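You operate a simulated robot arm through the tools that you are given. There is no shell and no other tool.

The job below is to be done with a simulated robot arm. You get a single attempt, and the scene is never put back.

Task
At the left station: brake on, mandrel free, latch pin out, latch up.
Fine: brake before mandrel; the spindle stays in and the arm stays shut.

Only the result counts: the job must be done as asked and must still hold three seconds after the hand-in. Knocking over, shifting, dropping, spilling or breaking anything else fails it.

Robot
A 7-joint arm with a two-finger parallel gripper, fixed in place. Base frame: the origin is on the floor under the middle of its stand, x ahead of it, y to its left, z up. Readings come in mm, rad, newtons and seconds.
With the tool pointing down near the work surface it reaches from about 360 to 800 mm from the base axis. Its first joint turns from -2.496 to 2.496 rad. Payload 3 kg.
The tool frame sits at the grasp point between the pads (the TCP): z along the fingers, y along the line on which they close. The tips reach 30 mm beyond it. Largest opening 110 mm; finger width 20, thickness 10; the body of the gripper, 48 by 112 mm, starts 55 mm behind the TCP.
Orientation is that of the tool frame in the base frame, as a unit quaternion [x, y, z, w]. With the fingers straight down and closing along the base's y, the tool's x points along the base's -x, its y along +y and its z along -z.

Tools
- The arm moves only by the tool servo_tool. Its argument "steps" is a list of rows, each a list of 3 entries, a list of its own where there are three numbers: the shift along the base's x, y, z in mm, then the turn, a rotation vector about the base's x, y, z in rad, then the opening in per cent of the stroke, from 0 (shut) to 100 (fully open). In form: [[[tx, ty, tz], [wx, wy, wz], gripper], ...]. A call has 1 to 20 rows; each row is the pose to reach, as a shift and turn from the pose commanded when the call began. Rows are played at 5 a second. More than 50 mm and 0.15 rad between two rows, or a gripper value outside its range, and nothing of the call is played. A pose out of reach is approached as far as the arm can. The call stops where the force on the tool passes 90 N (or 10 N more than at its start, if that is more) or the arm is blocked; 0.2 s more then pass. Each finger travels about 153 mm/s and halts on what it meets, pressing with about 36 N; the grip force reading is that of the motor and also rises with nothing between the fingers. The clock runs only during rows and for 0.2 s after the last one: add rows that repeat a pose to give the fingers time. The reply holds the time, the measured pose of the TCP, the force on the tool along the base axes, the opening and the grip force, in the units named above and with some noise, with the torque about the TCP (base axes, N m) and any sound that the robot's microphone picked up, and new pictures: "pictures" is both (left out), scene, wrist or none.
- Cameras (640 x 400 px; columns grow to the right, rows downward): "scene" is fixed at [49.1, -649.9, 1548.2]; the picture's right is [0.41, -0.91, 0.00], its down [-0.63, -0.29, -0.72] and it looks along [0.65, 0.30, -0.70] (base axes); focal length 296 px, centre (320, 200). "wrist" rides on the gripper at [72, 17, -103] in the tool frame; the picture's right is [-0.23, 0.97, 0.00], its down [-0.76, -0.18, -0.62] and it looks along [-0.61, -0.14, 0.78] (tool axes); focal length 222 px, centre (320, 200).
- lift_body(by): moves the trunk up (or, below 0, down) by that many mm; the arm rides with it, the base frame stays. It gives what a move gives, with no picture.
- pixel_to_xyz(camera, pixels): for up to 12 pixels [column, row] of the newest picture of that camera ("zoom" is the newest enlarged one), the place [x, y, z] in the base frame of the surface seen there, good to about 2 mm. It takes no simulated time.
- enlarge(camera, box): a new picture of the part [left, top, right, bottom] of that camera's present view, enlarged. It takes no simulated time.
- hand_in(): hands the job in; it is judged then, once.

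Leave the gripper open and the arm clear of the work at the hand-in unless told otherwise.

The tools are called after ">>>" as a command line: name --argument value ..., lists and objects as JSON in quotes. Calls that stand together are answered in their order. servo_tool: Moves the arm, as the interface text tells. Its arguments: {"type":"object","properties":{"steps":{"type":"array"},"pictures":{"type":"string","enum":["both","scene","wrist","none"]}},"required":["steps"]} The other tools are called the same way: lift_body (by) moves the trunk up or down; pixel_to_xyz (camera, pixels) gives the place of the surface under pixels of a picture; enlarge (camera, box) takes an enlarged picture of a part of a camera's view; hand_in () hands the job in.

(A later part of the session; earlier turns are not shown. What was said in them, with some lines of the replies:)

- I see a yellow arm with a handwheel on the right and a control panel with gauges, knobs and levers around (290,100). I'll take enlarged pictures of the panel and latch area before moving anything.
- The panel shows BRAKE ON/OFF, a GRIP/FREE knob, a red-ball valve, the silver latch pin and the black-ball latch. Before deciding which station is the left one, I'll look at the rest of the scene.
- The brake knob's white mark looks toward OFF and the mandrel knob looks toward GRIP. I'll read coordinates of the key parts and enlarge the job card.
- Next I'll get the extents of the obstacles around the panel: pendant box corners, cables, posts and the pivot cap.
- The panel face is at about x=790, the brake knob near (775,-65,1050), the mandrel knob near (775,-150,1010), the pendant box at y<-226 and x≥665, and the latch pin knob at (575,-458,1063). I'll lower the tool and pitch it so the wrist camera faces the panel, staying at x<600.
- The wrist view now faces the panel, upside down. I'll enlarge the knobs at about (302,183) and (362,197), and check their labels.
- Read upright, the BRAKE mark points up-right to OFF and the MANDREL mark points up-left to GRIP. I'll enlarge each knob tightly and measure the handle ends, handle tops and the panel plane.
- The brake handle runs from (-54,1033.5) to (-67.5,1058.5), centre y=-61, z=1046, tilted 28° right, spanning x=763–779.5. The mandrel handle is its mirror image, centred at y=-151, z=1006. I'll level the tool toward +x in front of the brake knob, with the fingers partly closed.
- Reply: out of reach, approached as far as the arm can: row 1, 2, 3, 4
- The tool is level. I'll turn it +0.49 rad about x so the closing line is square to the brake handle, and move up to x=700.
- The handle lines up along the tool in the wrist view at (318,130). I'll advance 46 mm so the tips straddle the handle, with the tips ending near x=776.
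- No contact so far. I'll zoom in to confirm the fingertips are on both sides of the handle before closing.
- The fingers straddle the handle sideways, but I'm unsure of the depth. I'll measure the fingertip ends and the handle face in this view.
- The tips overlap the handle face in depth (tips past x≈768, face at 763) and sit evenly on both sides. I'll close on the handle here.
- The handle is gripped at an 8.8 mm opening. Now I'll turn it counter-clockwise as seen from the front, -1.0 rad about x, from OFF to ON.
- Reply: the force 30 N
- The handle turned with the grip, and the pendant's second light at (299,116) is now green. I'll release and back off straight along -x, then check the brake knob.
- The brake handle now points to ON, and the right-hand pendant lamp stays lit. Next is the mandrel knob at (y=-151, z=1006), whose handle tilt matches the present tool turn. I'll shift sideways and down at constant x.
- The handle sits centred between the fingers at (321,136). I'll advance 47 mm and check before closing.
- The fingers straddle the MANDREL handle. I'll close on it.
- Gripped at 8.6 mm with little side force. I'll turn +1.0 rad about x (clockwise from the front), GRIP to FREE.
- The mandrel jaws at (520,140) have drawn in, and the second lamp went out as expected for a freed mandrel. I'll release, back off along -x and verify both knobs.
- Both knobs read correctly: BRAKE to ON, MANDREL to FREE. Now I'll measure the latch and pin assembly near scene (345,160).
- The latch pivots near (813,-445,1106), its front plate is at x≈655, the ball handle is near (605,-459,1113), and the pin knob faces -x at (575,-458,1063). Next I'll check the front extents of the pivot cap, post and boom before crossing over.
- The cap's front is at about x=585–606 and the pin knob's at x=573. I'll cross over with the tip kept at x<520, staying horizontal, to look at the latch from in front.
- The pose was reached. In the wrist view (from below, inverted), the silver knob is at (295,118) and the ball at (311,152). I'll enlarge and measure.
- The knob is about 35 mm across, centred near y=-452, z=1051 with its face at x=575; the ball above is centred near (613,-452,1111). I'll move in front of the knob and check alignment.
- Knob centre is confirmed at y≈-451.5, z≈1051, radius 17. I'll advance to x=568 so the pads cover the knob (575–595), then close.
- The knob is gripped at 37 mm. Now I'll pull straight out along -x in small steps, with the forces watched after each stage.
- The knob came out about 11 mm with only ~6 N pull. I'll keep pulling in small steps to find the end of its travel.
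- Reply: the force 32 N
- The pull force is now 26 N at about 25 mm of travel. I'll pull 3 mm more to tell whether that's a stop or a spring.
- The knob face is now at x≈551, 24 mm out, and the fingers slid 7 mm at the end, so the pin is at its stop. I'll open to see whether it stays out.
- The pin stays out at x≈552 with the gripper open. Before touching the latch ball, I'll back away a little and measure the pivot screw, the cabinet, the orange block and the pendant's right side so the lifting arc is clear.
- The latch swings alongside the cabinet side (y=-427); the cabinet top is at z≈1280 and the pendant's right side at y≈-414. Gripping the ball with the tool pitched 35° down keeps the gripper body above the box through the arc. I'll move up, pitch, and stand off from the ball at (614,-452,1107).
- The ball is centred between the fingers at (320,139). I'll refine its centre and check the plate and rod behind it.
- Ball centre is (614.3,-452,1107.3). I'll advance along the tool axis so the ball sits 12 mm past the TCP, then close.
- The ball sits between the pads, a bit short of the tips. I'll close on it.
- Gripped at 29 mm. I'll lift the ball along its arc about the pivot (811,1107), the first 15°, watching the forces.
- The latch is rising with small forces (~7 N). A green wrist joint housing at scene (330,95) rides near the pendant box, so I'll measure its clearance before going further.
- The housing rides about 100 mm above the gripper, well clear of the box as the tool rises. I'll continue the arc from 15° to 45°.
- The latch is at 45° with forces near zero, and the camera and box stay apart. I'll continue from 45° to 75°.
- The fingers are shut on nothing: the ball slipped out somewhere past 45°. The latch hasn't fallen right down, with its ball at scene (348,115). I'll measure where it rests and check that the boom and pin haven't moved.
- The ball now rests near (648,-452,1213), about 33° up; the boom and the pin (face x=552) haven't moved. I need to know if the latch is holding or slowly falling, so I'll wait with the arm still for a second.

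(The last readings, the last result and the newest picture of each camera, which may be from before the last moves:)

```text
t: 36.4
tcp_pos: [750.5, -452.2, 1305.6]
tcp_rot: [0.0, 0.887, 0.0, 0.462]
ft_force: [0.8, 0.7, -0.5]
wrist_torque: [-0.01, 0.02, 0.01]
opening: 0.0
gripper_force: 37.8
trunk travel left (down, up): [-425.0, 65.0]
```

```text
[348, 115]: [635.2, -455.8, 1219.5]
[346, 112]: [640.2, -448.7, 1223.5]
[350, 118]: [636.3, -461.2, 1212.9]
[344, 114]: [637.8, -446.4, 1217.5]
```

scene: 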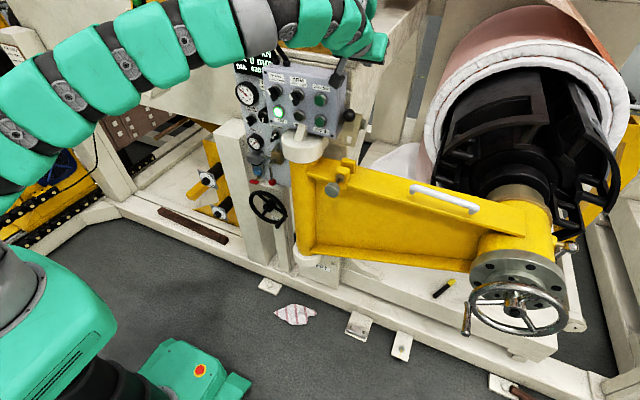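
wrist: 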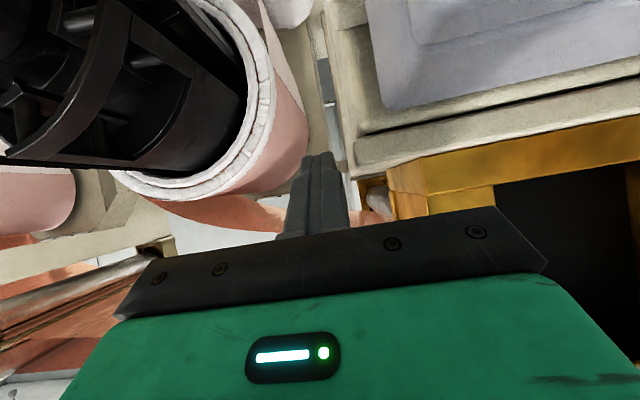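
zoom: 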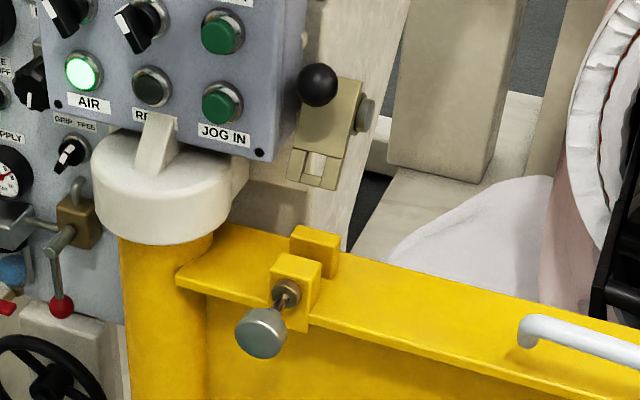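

The latch holds still at about 33°, so friction keeps it there; that's not clearly "up" yet. I'll retreat along -x above the box, then re-grip the ball deeper. I'll also measure the bumps on the box's right side.

>>> pixel_to_xyz --camera "scene" --pixels '[[345, 102], [344, 128], [346, 101], [345, 127], [343, 110], [347, 90]]'

>>> servo_tool --steps '[[[-30, 0, 0], [0, 0, 0], 0], [[-70, 0, 0], [0, 0, 0], 0], [[-110, 0, 0], [0, 0, 0], 20], [[-145, 0, -20], [0, 0, 0], 38], [[-165, 0, -50], [0, 0, 0], 38], [[-165, 0, -50], [0, 0, 0], 38]]' --pictures "both"

>>> enlarge --camera "wrist" --box '[220, 60, 420, 220]'

```text
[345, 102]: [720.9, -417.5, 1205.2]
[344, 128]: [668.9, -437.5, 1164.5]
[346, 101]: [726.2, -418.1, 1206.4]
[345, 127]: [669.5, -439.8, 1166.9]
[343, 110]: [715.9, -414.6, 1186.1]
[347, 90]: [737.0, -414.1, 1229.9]
```

```text
t: 37.8
tcp_pos: [584.4, -452.0, 1255.1]
tcp_rot: [0.0, 0.887, 0.0, 0.462]
ft_force: [0.0, 1.3, 0.0]
wrist_torque: [-0.01, -0.01, 0.02]
opening: 41.9
gripper_force: 0.1
trunk travel left (down, up): [-425.0, 65.0]
```

scene: 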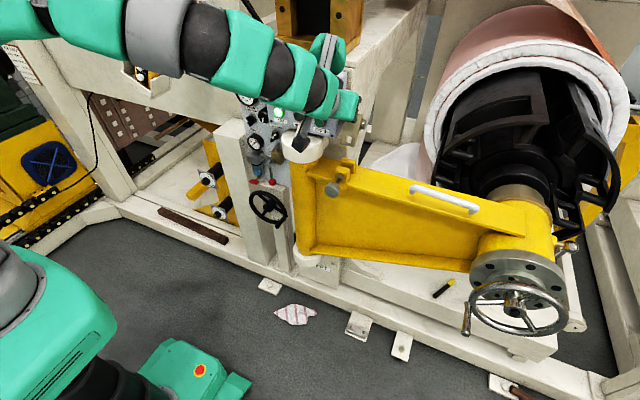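
wrist: 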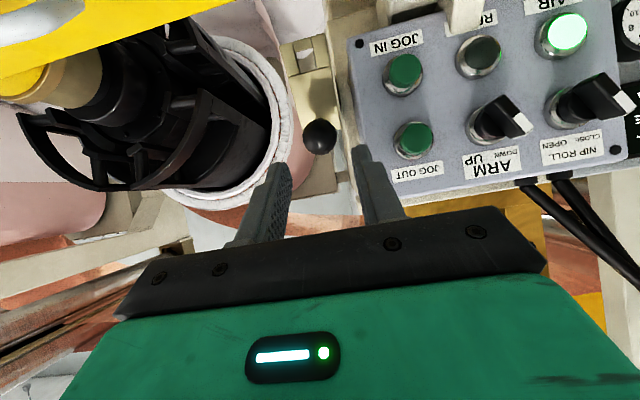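

```text
2.50 times, centred on (320, 140) of wrist
```

zoom: 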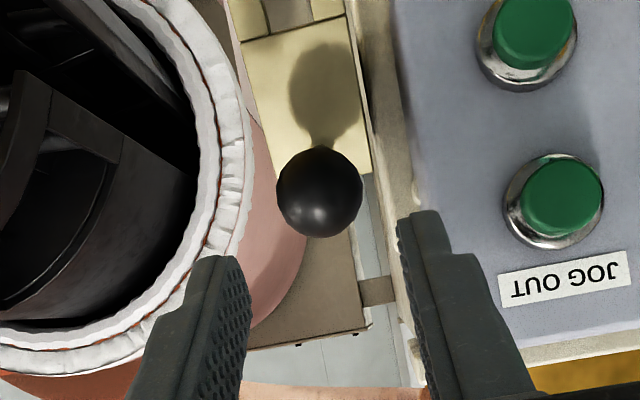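

The ball is lined up again at (320,137). I'll measure it from here to get its centre accurately.

>>> pixel_to_xyz --camera "wrist" --pixels '[[320, 137], [306, 137], [334, 137], [320, 124], [320, 151], [310, 128], [330, 147], [318, 105], [335, 115], [300, 85], [350, 85], [344, 100]]'

```text
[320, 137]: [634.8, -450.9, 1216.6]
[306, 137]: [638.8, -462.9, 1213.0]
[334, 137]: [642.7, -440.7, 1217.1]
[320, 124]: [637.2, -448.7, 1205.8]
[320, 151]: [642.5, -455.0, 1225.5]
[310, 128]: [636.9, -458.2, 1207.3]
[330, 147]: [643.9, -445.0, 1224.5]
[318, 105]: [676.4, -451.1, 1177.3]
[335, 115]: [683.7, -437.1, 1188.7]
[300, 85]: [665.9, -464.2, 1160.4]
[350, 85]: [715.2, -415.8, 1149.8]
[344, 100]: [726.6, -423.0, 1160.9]
```

Ball centre is (648.9,-452.2,1213.5). The slip fits the ball turning and creeping in the pads, because the tool kept its pitch while the latch rotated. This time I'll grip deeper, from a flatter pitch (10°), and rotate the tool with the latch. First I'll flatten the pitch at a standoff.

>>> servo_tool --steps '[[[0, 0, -8], [0, -0.11, 0], 38], [[0, 0, -16], [0, -0.22, 0], 38], [[0, 0, -24], [0, -0.33, 0], 38], [[2, 0, -31], [0, -0.436, 0], 38], [[2, 0, -31], [0, -0.436, 0], 38]]' --pictures "both"

>>> enlarge --camera "wrist" --box '[220, 60, 420, 220]'

```text
t: 39.0
tcp_pos: [588.0, -451.6, 1223.9]
tcp_rot: [0.0, 0.766, -0.001, 0.643]
ft_force: [0.1, 0.5, 0.3]
wrist_torque: [-0.01, -0.05, -0.01]
opening: 42.0
gripper_force: 0.1
trunk travel left (down, up): [-425.0, 65.0]
```

scene: 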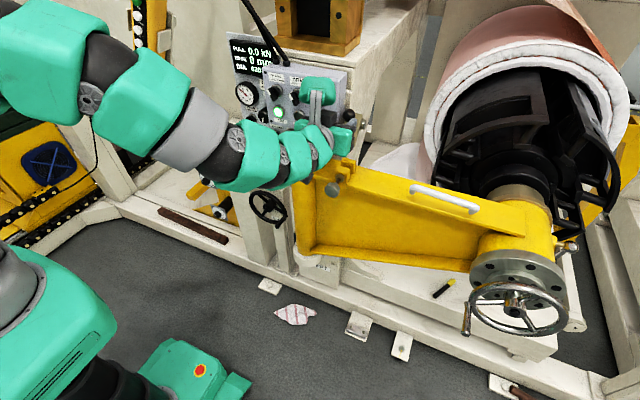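
wrist: 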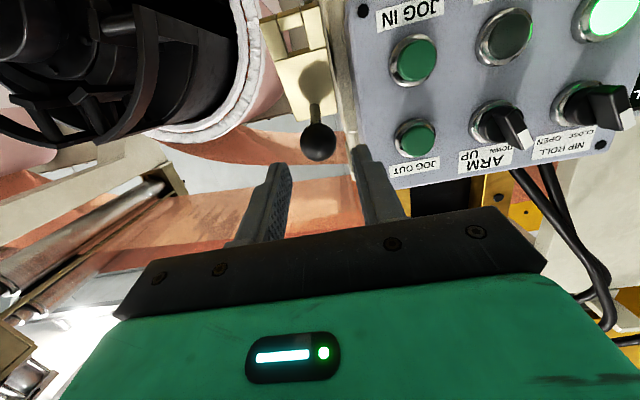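

```text
2.50 times, centred on (320, 140) of wrist
```

zoom: 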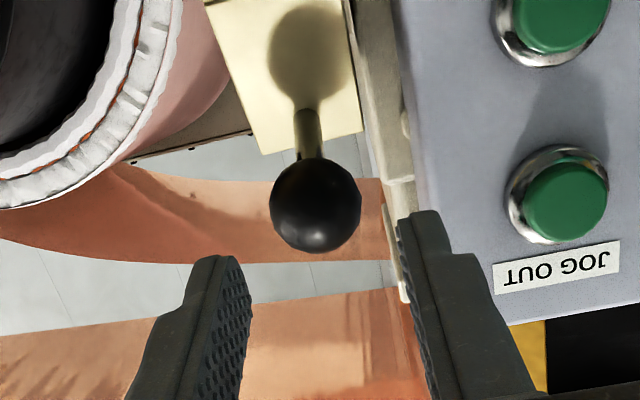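

The ball is on the tool axis, 62 mm ahead. I'll advance 59 mm along the axis so it sits deep between the pads, then close.

>>> servo_tool --steps '[[[19, -0.6, -3.4], [0, 0, 0], 38], [[39, -0.6, -6.9], [0, 0, 0], 38], [[58, -0.6, -10.2], [0, 0, 0], 38], [[58, -0.6, -10.2], [0, 0, 0], 38], [[58, -0.6, -10.2], [0, 0, 0], 25], [[58, -0.6, -10.2], [0, 0, 0], 0], [[58, -0.6, -10.2], [0, 0, 0], 0]]' --pictures "both"

>>> enlarge --camera "wrist" --box '[220, 80, 420, 240]'

```text
t: 40.6
tcp_pos: [645.7, -452.6, 1214.3]
tcp_rot: [0.0, 0.766, 0.0, 0.643]
ft_force: [3.3, -5.6, 4.0]
wrist_torque: [-0.1, -1.09, -0.01]
opening: 29.5
gripper_force: 44.5
trunk travel left (down, up): [-425.0, 65.0]
```

scene: 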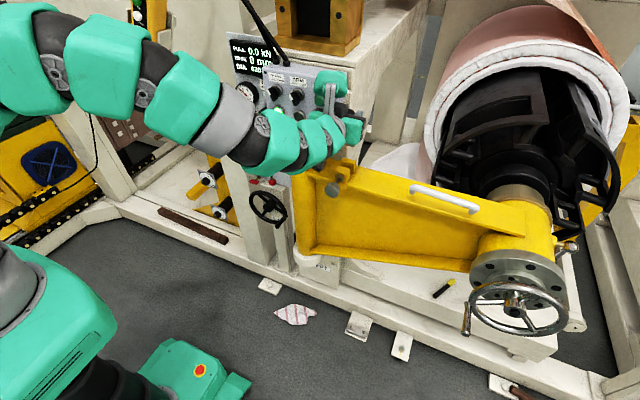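
wrist: 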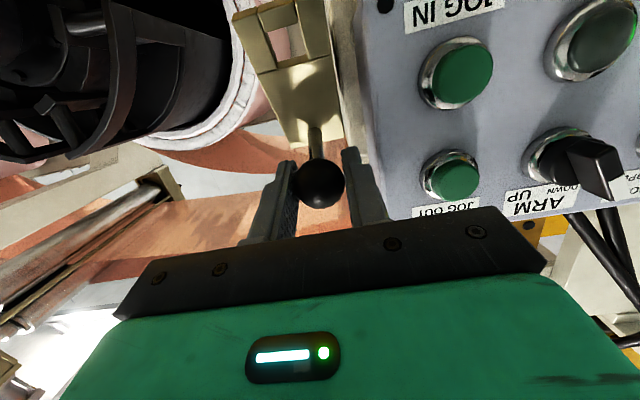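

```text
2.50 times, centred on (320, 160) of wrist
```

zoom: 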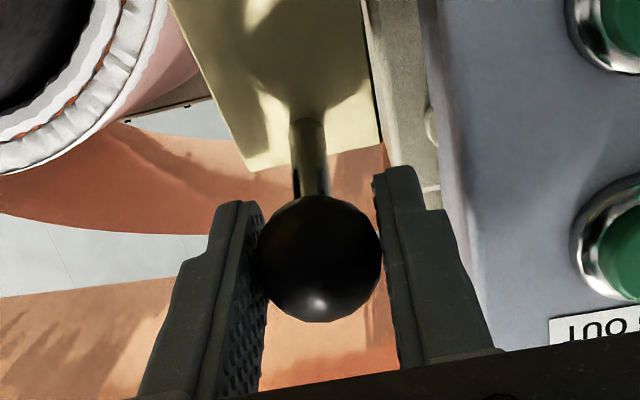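

Gripped deep at 29.5 mm. I'll move 10° further with the tool turning rigidly about the pivot (810,1103), and check the force for any stop.

>>> servo_tool --steps '[[[5.0, 0, 7.0], [0, 0.0436, 0], 0], [[10.3, 0, 13.9], [0, 0.0873, 0], 0], [[15.9, 0, 20.4], [0, 0.1309, 0], 0], [[21.8, 0, 26.8], [0, 0.1745, 0], 0], [[21.8, 0, 26.8], [0, 0.1745, 0], 0]]' --pictures "both"

>>> enlarge --camera "wrist" --box '[220, 80, 420, 240]'

```text
t: 41.8
tcp_pos: [667.9, -452.9, 1240.0]
tcp_rot: [-0.001, 0.82, 0.001, 0.572]
ft_force: [-5.3, -0.7, -0.5]
wrist_torque: [0.14, 0.82, 0.01]
opening: 29.7
gripper_force: 44.9
trunk travel left (down, up): [-425.0, 65.0]
```

scene: 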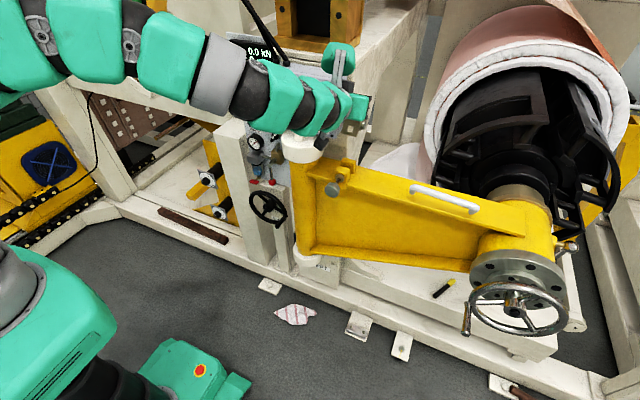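
wrist: 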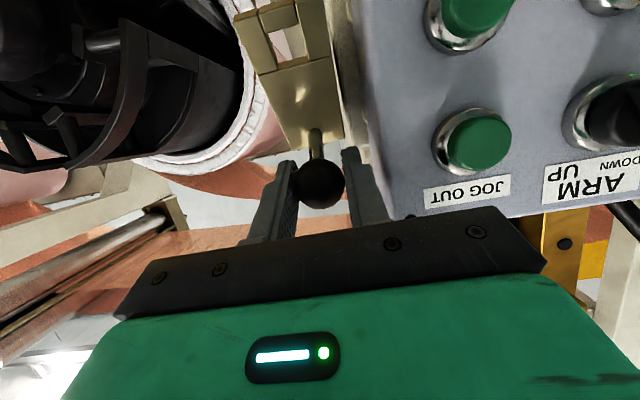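

```text
2.50 times, centred on (320, 160) of wrist
```

zoom: 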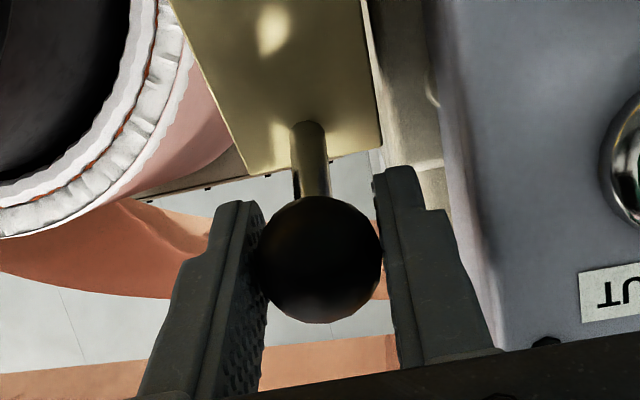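

The ball held its place in the pads and forces stay low, now at about 43°. I'll continue another 15°.

>>> servo_tool --steps '[[[6.2, 0, 6.1], [0, 0.0436, 0], 0], [[12.6, 0, 11.9], [0, 0.0873, 0], 0], [[19.2, 0, 17.5], [0, 0.1309, 0], 0], [[26.1, 0, 22.7], [0, 0.1745, 0], 0], [[33.3, 0, 27.6], [0, 0.2182, 0], 0], [[40.6, 0, 32.2], [0, 0.2618, 0], 0], [[40.6, 0, 32.2], [0, 0.2618, 0], 0]]' --pictures "both"

>>> enlarge --camera "wrist" --box '[220, 80, 420, 240]'

```text
t: 43.4
tcp_pos: [707.7, -452.7, 1271.6]
tcp_rot: [0.0, 0.887, 0.0, 0.462]
ft_force: [0.3, 1.2, 0.5]
wrist_torque: [0.01, 0.0, 0.01]
opening: 0.1
gripper_force: 37.8
trunk travel left (down, up): [-425.0, 65.0]
```

scene: 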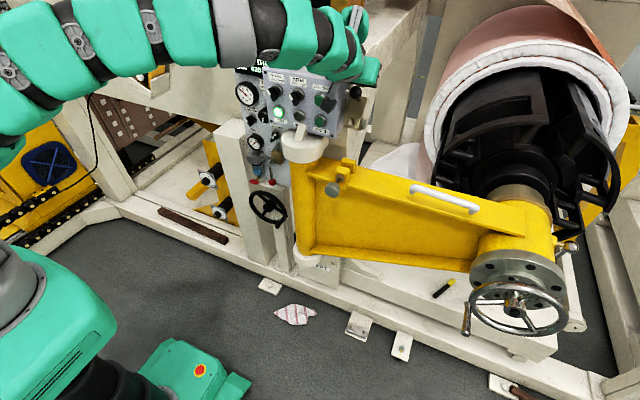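
wrist: 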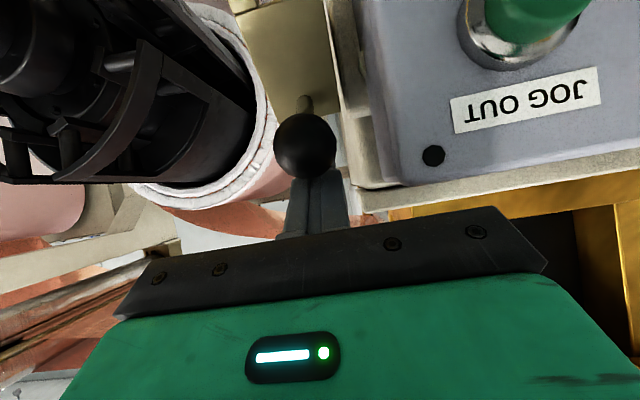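

```text
2.50 times, centred on (320, 160) of wrist
```

zoom: 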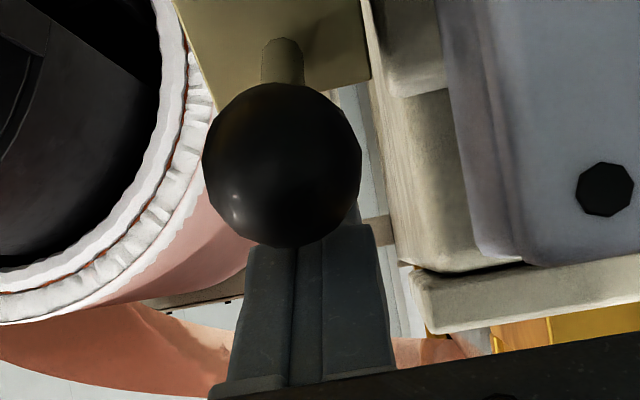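

The ball slipped out again just past 43°, deeply gripped this time, which points to a hard stop near there. I'll measure where the latch rests now.

>>> pixel_to_xyz --camera "wrist" --pixels '[[305, 147], [290, 147], [320, 147], [305, 132], [305, 162], [295, 100], [320, 110], [280, 95], [330, 80]]'

>>> pixel_to_xyz --camera "scene" --pixels '[[354, 92], [352, 90], [356, 95], [354, 88], [350, 105], [355, 110], [358, 105], [348, 125], [352, 118]]'

>>> enlarge --camera "scene" --box '[320, 70, 400, 200]'

```text
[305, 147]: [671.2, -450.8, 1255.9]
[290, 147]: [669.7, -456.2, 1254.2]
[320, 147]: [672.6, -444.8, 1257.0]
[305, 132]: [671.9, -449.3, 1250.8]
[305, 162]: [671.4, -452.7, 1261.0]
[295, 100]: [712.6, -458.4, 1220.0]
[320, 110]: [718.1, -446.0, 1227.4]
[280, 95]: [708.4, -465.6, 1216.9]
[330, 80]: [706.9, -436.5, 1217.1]
```

```text
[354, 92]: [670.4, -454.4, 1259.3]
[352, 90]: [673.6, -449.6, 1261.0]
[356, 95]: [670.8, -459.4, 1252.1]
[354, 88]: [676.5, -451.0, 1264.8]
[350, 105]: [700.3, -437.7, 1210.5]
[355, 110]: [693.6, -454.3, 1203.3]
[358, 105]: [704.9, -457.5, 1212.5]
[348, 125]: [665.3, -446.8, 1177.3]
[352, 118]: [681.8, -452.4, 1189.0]
```

```text
3.08 times, centred on (360, 135) of scene
```

zoom: 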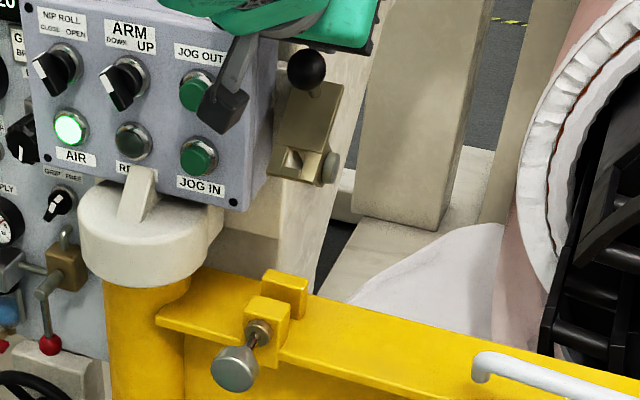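

The ball now rests at (683,-450,1253), about 48.5° up, still held by friction. To learn whether a stop is there, I'll nudge the latch up from below using the closed fingers under the plate's lower end at (665,-447,1177). First I'll withdraw along the tool axis, then come down in front with a nearly level tool.

>>> servo_tool --steps '[[[-30, 0, 21], [0, 0, 0], 0], [[-65, 0, 46], [0, 0, 0], 0], [[-105, 0, 40], [0, 0, 0], 0], [[-140, 0, 10], [0, -0.12, 0], 0], [[-147, 0, -25], [0, -0.25, 0], 0], [[-147, 0, -65], [0, -0.38, 0], 0], [[-147, 0, -110], [0, -0.52, 0], 0], [[-147, 0, -118], [0, -0.52, 0], 0], [[-147, 0, -118], [0, -0.52, 0], 0]]' --pictures "both"

>>> enlarge --camera "wrist" --box '[200, 40, 440, 240]'

>>> enlarge --camera "scene" --box '[310, 70, 410, 200]'

```text
t: 45.4
tcp_pos: [559.8, -453.4, 1154.9]
tcp_rot: [0.0, 0.738, 0.0, 0.675]
ft_force: [0.2, -0.5, -0.2]
wrist_torque: [-0.01, -0.02, 0.0]
opening: 0.0
gripper_force: 37.8
trunk travel left (down, up): [-425.0, 65.0]
```

scene: 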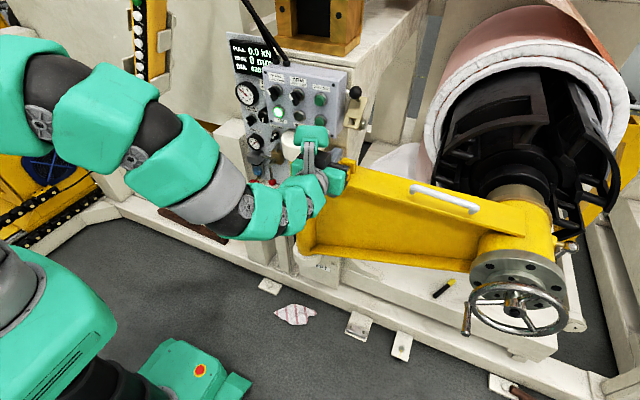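
wrist: 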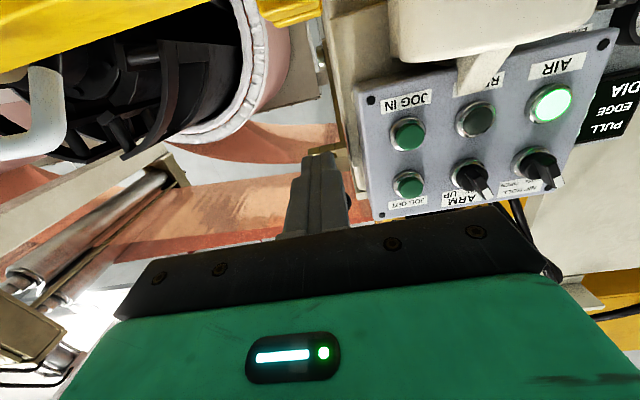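

```text
2.00 times, centred on (320, 140) of wrist
```

zoom: 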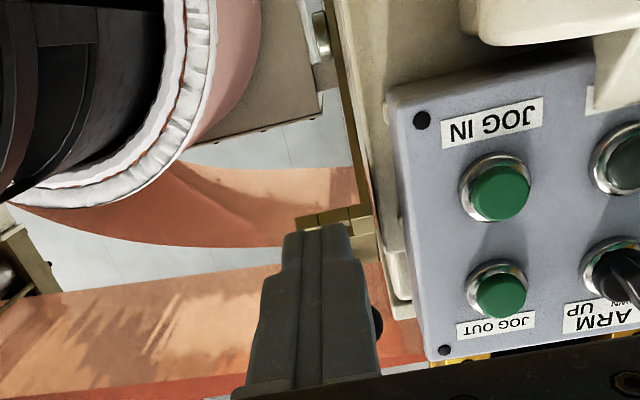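

```text
3.08 times, centred on (360, 135) of scene
```

zoom: 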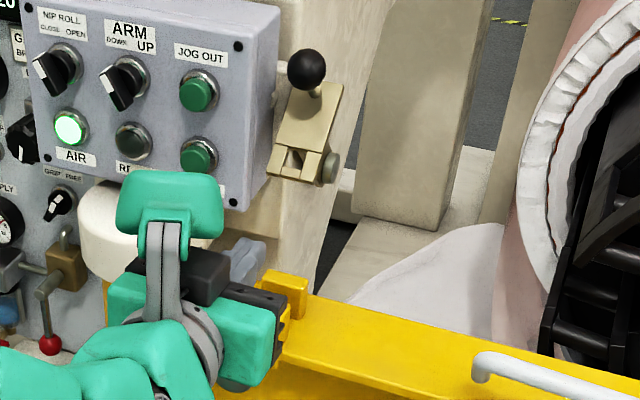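

The latch is still at the same angle. The plate's lower end has a notch with two prongs, so I'll measure the prong ends to choose a contact point that can't slip into the notch.

>>> pixel_to_xyz --camera "zoom" --pixels '[[275, 168], [280, 155], [312, 172], [318, 158], [293, 160], [300, 150], [285, 172], [306, 65], [312, 120], [330, 165]]'

>>> pixel_to_xyz --camera "wrist" --pixels '[[310, 151], [322, 148], [335, 146], [313, 158], [345, 155], [318, 165], [308, 180]]'

>>> enlarge --camera "wrist" --box '[280, 100, 380, 200]'

```text
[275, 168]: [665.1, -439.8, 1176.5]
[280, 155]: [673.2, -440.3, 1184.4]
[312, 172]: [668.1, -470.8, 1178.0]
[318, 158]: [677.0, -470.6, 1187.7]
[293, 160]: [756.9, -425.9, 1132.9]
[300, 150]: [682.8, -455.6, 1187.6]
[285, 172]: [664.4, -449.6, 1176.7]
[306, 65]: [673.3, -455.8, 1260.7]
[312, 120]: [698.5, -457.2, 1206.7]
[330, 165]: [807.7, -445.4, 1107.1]
```

```text
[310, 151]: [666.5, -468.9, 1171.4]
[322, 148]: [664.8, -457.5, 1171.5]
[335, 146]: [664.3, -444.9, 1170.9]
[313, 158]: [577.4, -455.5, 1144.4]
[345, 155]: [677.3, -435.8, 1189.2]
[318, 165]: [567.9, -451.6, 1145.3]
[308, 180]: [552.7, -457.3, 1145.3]
```

```text
4.00 times, centred on (330, 150) of wrist
```

zoom: 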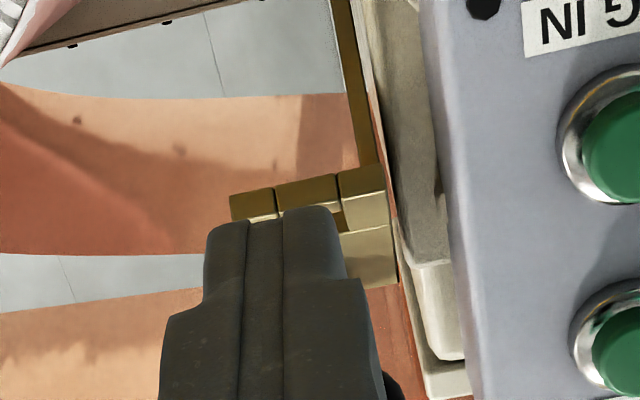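

The plate's lower edge is at about (666,-455,1171) and is solid in the middle. I'll slide the closed fingers beneath it at z≈1152.

>>> servo_tool --steps '[[[30, 0, -3], [0, 0, 0], 0], [[60, 0, -3], [0, 0, 0], 0], [[90, 0, -3], [0, 0, 0], 0], [[90, 0, 3], [0, 0, 0], 0], [[90, 0, 3], [0, 0, 0], 0]]' --pictures "both"

>>> enlarge --camera "scene" --box '[310, 70, 410, 200]'

>>> enlarge --camera "wrist" --box '[260, 80, 400, 220]'

```text
t: 46.6
tcp_pos: [652.0, -454.3, 1157.7]
tcp_rot: [0.0, 0.738, 0.0, 0.675]
ft_force: [-0.4, -0.5, 0.0]
wrist_torque: [-0.01, -0.03, 0.01]
opening: 0.1
gripper_force: 38.1
trunk travel left (down, up): [-425.0, 65.0]
```

scene: 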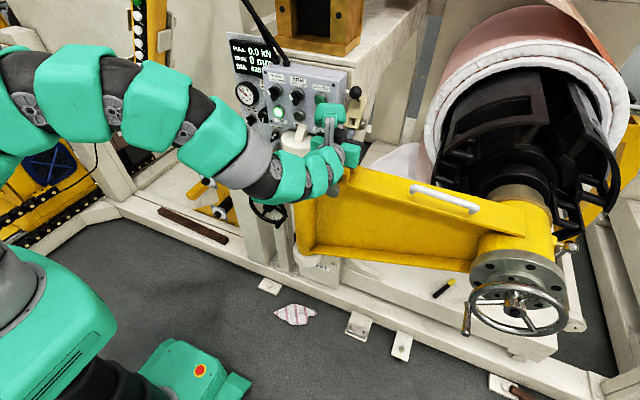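
wrist: 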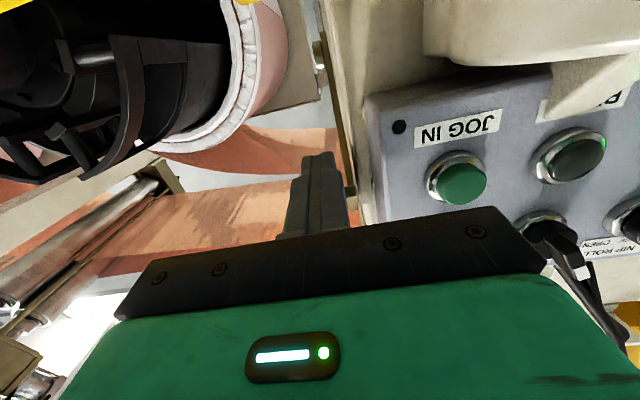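

```text
3.08 times, centred on (360, 135) of scene
```

zoom: 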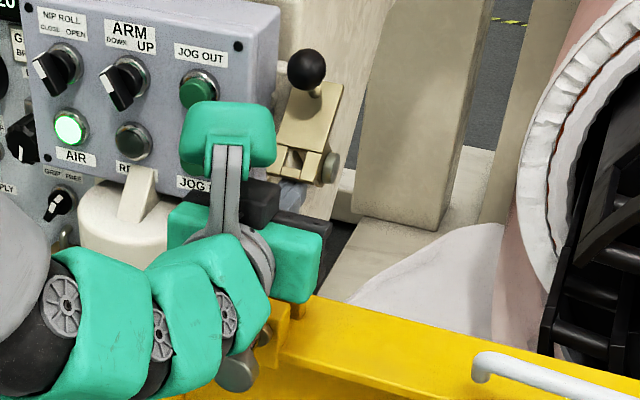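

```text
2.86 times, centred on (330, 150) of wrist
```

zoom: 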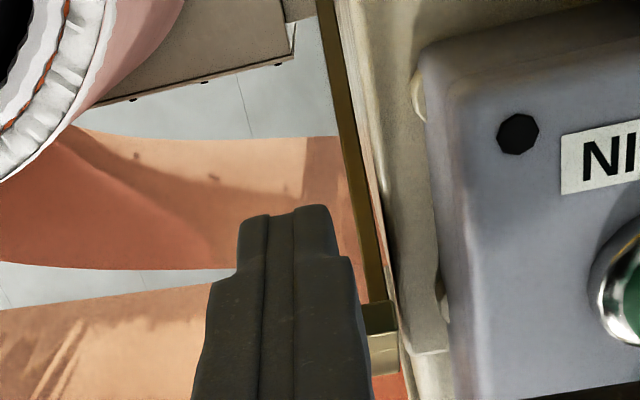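

The fingers are under the plate edge with no contact yet. I'll raise slowly to touch it and read the force.

>>> servo_tool --steps '[[[0, 0, 3], [0, 0, 0], 0], [[0, 0, 5], [0, 0, 0], 0], [[0, 0, 7], [0, 0, 0], 0], [[0, 0, 7], [0, 0, 0], 0]]' --pictures "none"

```text
t: 47.6
tcp_pos: [650.7, -453.4, 1163.8]
tcp_rot: [0.0, 0.738, 0.0, 0.674]
ft_force: [0.3, -0.5, -0.7]
wrist_torque: [0.01, -0.01, -0.01]
opening: 0.2
gripper_force: 38.0
trunk travel left (down, up): [-425.0, 65.0]
```

No contact yet at z=1163.8. I'll continue up in 2 mm steps.

>>> servo_tool --steps '[[[0, 0, 2], [0, 0, 0], 0], [[0, 0, 4], [0, 0, 0], 0], [[0, 0, 6], [0, 0, 0], 0], [[0, 0, 6], [0, 0, 0], 0]]' --pictures "scene"

>>> enlarge --camera "scene" --box '[310, 70, 410, 200]'

```text
t: 48.6
tcp_pos: [652.5, -452.9, 1168.8]
tcp_rot: [0.0, 0.739, 0.0, 0.674]
ft_force: [-2.8, 1.4, -12.8]
wrist_torque: [-0.04, 0.2, -0.12]
opening: 0.0
gripper_force: 37.6
trunk travel left (down, up): [-425.0, 65.0]
```

scene: 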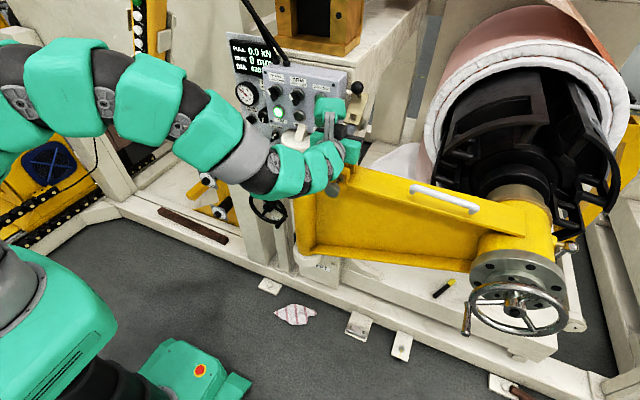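

```text
3.08 times, centred on (360, 135) of scene
```

zoom: 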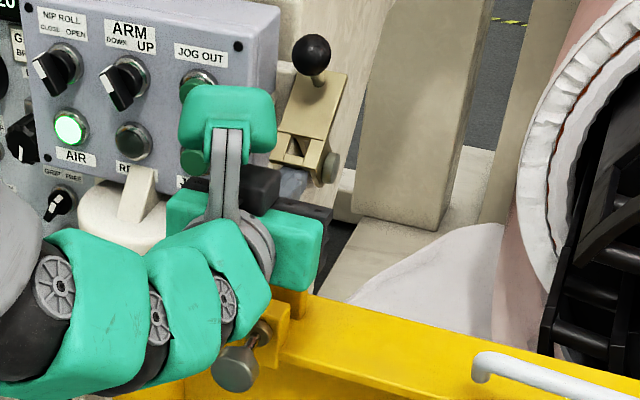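

The ball moved up a little (zoom (306,68)→(311,52)) at only ~13 N, so 48.5° isn't a stop. I'll keep pushing the plate's lower end up and forward in small steps.

>>> servo_tool --steps '[[[1, 0, 3], [0, 0, 0], 0], [[2, 0, 6], [0, 0, 0], 0], [[3, 0, 9], [0, 0, 0], 0], [[5, 0, 12], [0, 0, 0], 0], [[5, 0, 12], [0, 0, 0], 0]]' --pictures "both"

>>> enlarge --camera "scene" --box '[310, 70, 410, 200]'

```text
t: 49.6
tcp_pos: [653.6, -451.9, 1171.0]
tcp_rot: [0.003, 0.746, 0.003, 0.665]
ft_force: [-0.7, 1.1, -16.8]
wrist_torque: [-0.08, 0.3, -0.22]
opening: 0.2
gripper_force: 37.4
trunk travel left (down, up): [-425.0, 65.0]
stopped in row 4: the force on the tool passed its limit at 96 N (the readings are from after the stop); the commanded pose is now the measured one
```

scene: 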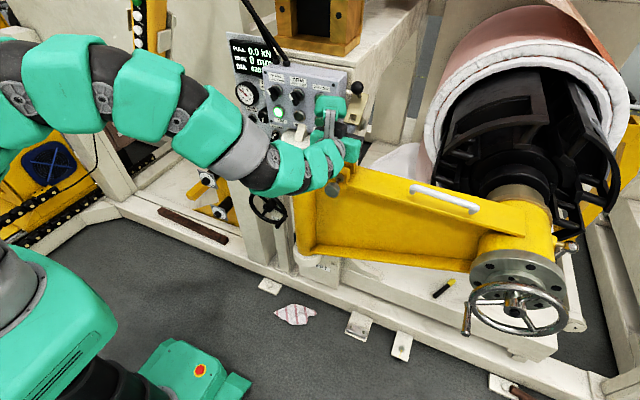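
wrist: 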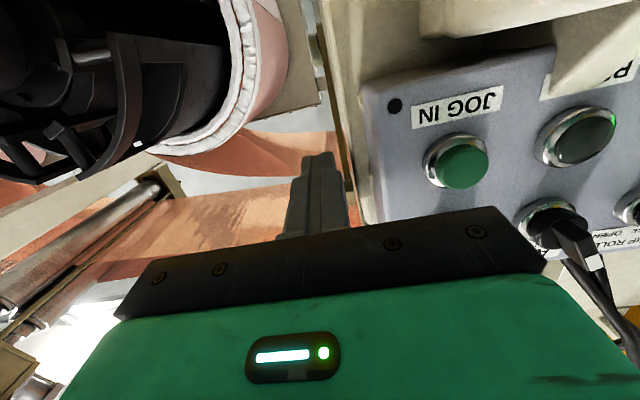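

```text
3.08 times, centred on (360, 135) of scene
```

zoom: 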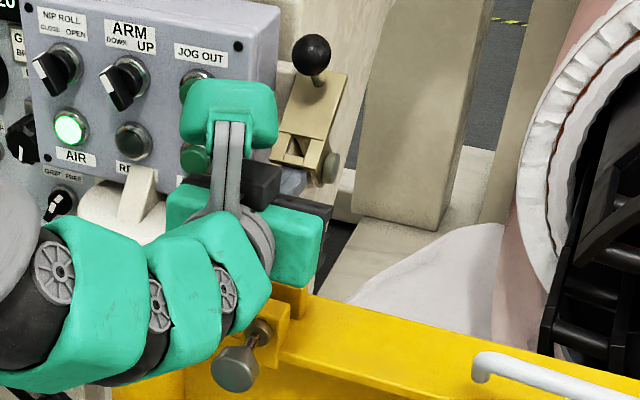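

The push force hit 96 N with no further motion, so the latch is now against its upper stop at roughly 51°. That also explains why the ball slipped out both times. I'll lower the fingers clear and back away, then check that it holds.

>>> servo_tool --steps '[[[0, 0, -6], [0, 0, 0], 0], [[0, 0, -14], [0, 0, 0], 0], [[-30, 0, -14], [0, 0, 0], 0], [[-65, 0, -14], [0, 0, 0], 0], [[-100, 0, -10], [0, 0, 0], 0], [[-140, 0, 0], [0, 0, 0], 20], [[-175, 0, 10], [0, 0, 0], 50], [[-175, 0, 10], [0, 0, 0], 50]]' --pictures "both"

>>> enlarge --camera "scene" --box '[310, 70, 410, 200]'

>>> enlarge --camera "wrist" --box '[200, 20, 440, 200]'

```text
t: 51.4
tcp_pos: [478.5, -450.7, 1181.5]
tcp_rot: [0.002, 0.745, 0.003, 0.667]
ft_force: [-0.4, -0.4, 0.2]
wrist_torque: [-0.01, 0.0, 0.0]
opening: 54.9
gripper_force: 0.0
trunk travel left (down, up): [-425.0, 65.0]
```

scene: 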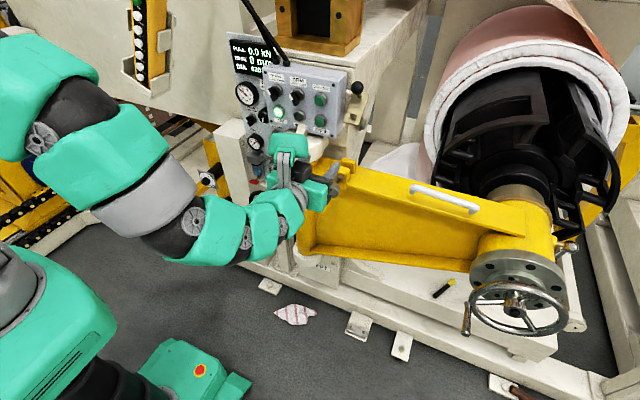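
wrist: 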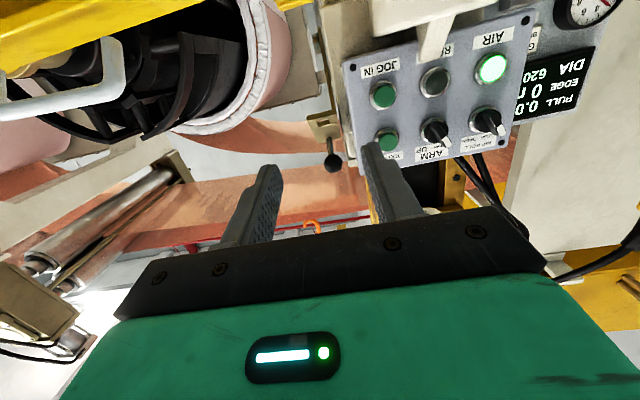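

```text
3.08 times, centred on (360, 135) of scene
```

zoom: 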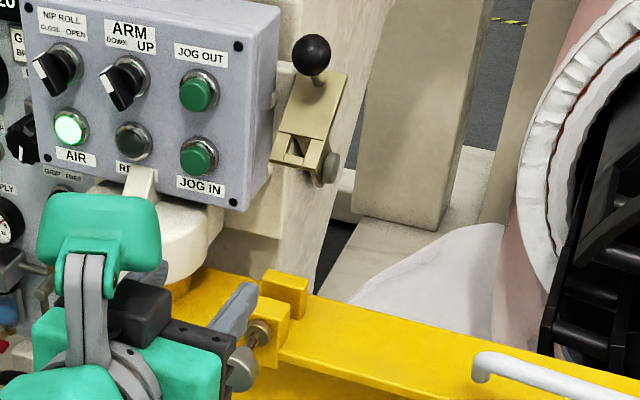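

```text
2.22 times, centred on (320, 110) of wrist
```

zoom: 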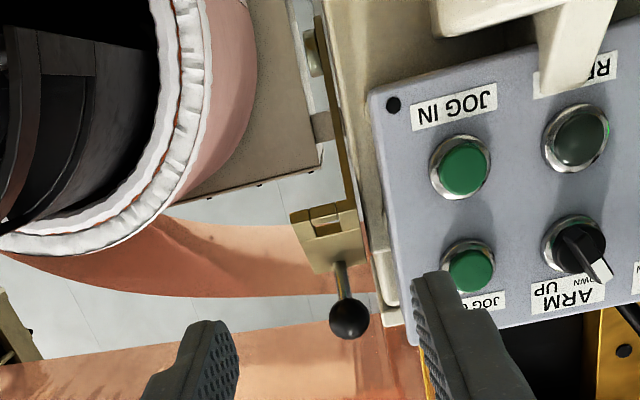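

The latch holds with its ball at zoom (311,53). I'll check the ball, pin knob and boom positions against the earlier values.

>>> pixel_to_xyz --camera "scene" --pixels '[[357, 87], [355, 85], [359, 90], [348, 122], [410, 190], [470, 210], [515, 300], [346, 165], [350, 165], [335, 185]]'

>>> enlarge --camera "scene" --box '[225, 70, 325, 160]'

```text
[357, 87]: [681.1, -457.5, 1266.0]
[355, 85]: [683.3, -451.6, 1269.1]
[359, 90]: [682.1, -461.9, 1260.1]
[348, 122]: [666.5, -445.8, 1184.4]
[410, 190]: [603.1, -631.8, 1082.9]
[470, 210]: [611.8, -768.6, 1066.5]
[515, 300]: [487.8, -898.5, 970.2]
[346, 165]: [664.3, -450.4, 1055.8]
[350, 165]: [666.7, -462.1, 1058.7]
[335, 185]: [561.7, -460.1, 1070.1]
```

```text
4.44 times, centred on (275, 115) of scene
```

zoom: 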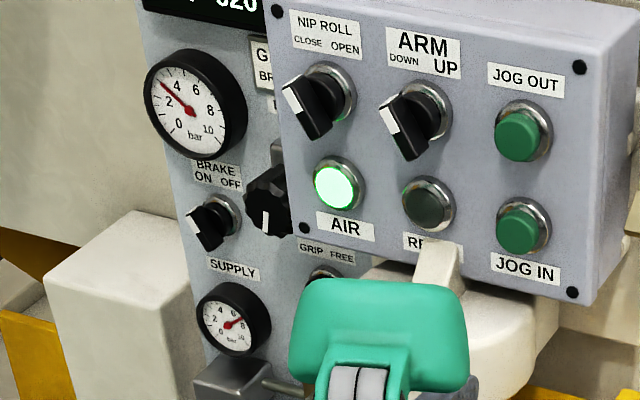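

The ball centre is now at (694,-453,1260), i.e. the latch is ~52° up at its stop, and the boom end reading is unchanged. I'll take the arm back toward its starting pose, clear of the machine, with the gripper open.

>>> servo_tool --steps '[[[-8, 20, 20], [0, 0.14, 0], 60], [[-8, 50, 40], [0, 0.28, 0], 70], [[-8, 90, 60], [0, 0.42, 0], 80], [[-8, 130, 75], [0, 0.56, 0], 90], [[-8, 170, 85], [0, 0.7, 0], 100], [[-8, 210, 85], [0, 0.84, 0], 100], [[-5, 250, 85], [0, 0.98, 0], 100], [[5, 290, 85], [0, 1.12, 0], 100], [[20, 325, 85], [0, 1.26, 0], 100], [[35, 350, 85], [0, 1.4, 0], 100], [[48, 366, 82], [0, 1.457, 0], 100], [[48, 366, 82], [0, 1.457, 0], 100]]' --pictures "both"

>>> enlarge --camera "scene" --box '[310, 70, 410, 210]'

>>> pixel_to_xyz --camera "scene" --pixels '[[410, 190], [515, 300], [500, 150], [320, 175], [380, 200], [430, 200], [470, 210], [340, 220], [333, 190], [357, 87]]'

>>> enlarge --camera "scene" --box '[225, 70, 325, 160]'

```text
t: 54.0
tcp_pos: [525.4, -83.9, 1265.3]
tcp_rot: [0.004, 1.0, 0.0, 0.002]
ft_force: [-0.1, -0.7, 0.2]
wrist_torque: [-0.01, 0.0, 0.02]
opening: 110.1
gripper_force: 0.1
trunk travel left (down, up): [-425.0, 65.0]
```

scene: 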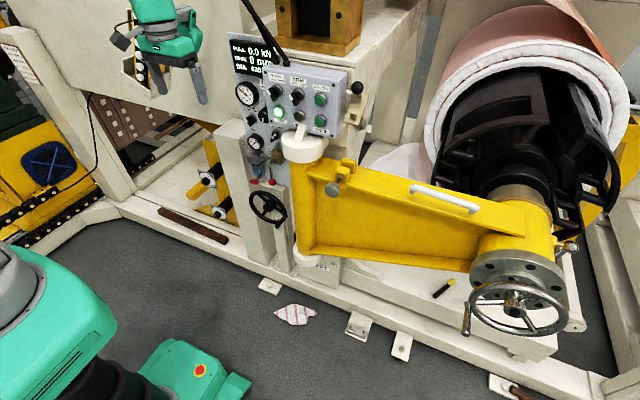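
wrist: 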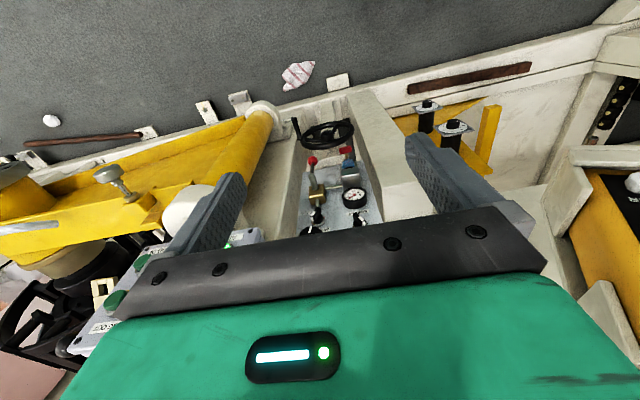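

```text
2.86 times, centred on (360, 140) of scene
```

zoom: 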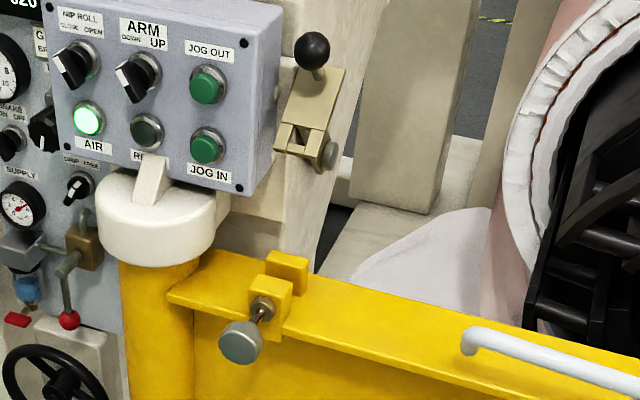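

```text
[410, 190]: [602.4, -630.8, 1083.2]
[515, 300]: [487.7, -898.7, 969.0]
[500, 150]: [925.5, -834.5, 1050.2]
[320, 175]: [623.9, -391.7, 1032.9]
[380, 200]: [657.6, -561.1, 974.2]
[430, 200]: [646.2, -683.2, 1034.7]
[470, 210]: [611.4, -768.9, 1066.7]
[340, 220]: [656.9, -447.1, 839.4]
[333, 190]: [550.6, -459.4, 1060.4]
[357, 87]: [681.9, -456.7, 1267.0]
```

```text
4.44 times, centred on (275, 115) of scene
```

zoom: 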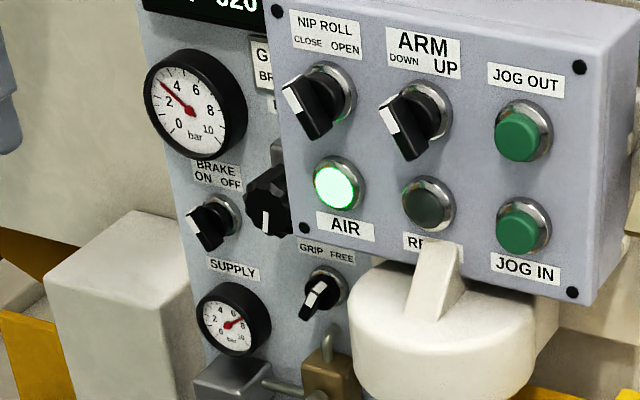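

The latch is up, the pin knob is out (face x≈551), BRAKE is on ON and MANDREL on FREE. To confirm the boom hasn't moved, I'll take the same enlarged view of its end as at the start.

>>> enlarge --camera "scene" --box '[400, 150, 640, 300]'

>>> enlarge --camera "scene" --box '[310, 110, 390, 200]'

```text
2.67 times, centred on (520, 225) of scene
```

zoom: 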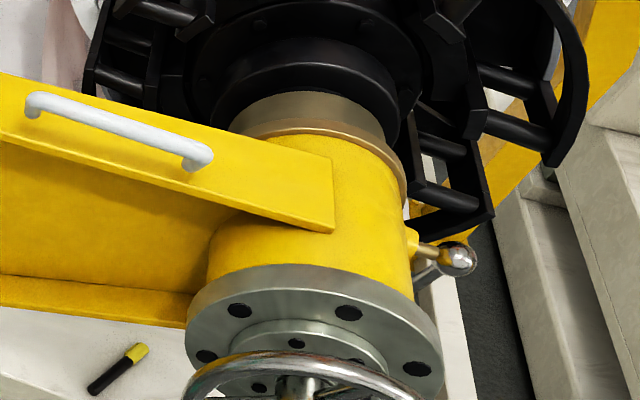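

```text
4.44 times, centred on (350, 155) of scene
```

zoom: 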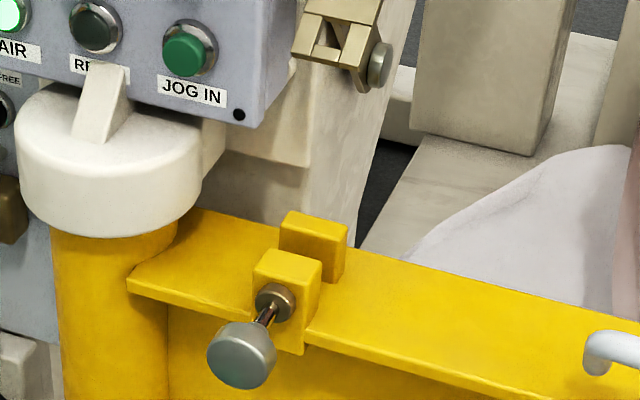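

The views match the start: boom, spindle handwheel and handle are where they were. The latch has held for over 4 s, the pin is out, both knobs are set in the right order, and the arm is clear with the gripper open. I'm handing in.

>>> hand_in

```text
The job is handed in.
```

The job is handed in. In the last pictures, everything you asked for at the left station was in place:

- **Brake:** turned from OFF to ON first. The second pendant lamp lit when it went on, and went out again when the mandrel was freed.
- **Mandrel:** then turned from GRIP to FREE. The jaws visibly drew in.
- **Latch pin:** pulled out about 23 mm to its end stop, and it stayed out when released.
- **Latch:** raised to about 52°, where it met a hard stop, and it had held there for more than 4 seconds before the hand-in.
- **Spindle and arm:** I did not touch the spindle handwheel, and the yellow arm looks the same as in the starting view. A few measured points near its edges read 4–6 mm different from the start, but points on its flat face matched within 2 mm, so I took it as still shut.

While I was lifting the latch, the ball handle slipped out of the gripper twice. I finished by pushing up from below with the fingers closed, which reached 96 N against the stop and ended that move automatically. I saw no damage from it.

At the hand-in the robot arm was back near its starting position with the gripper open.
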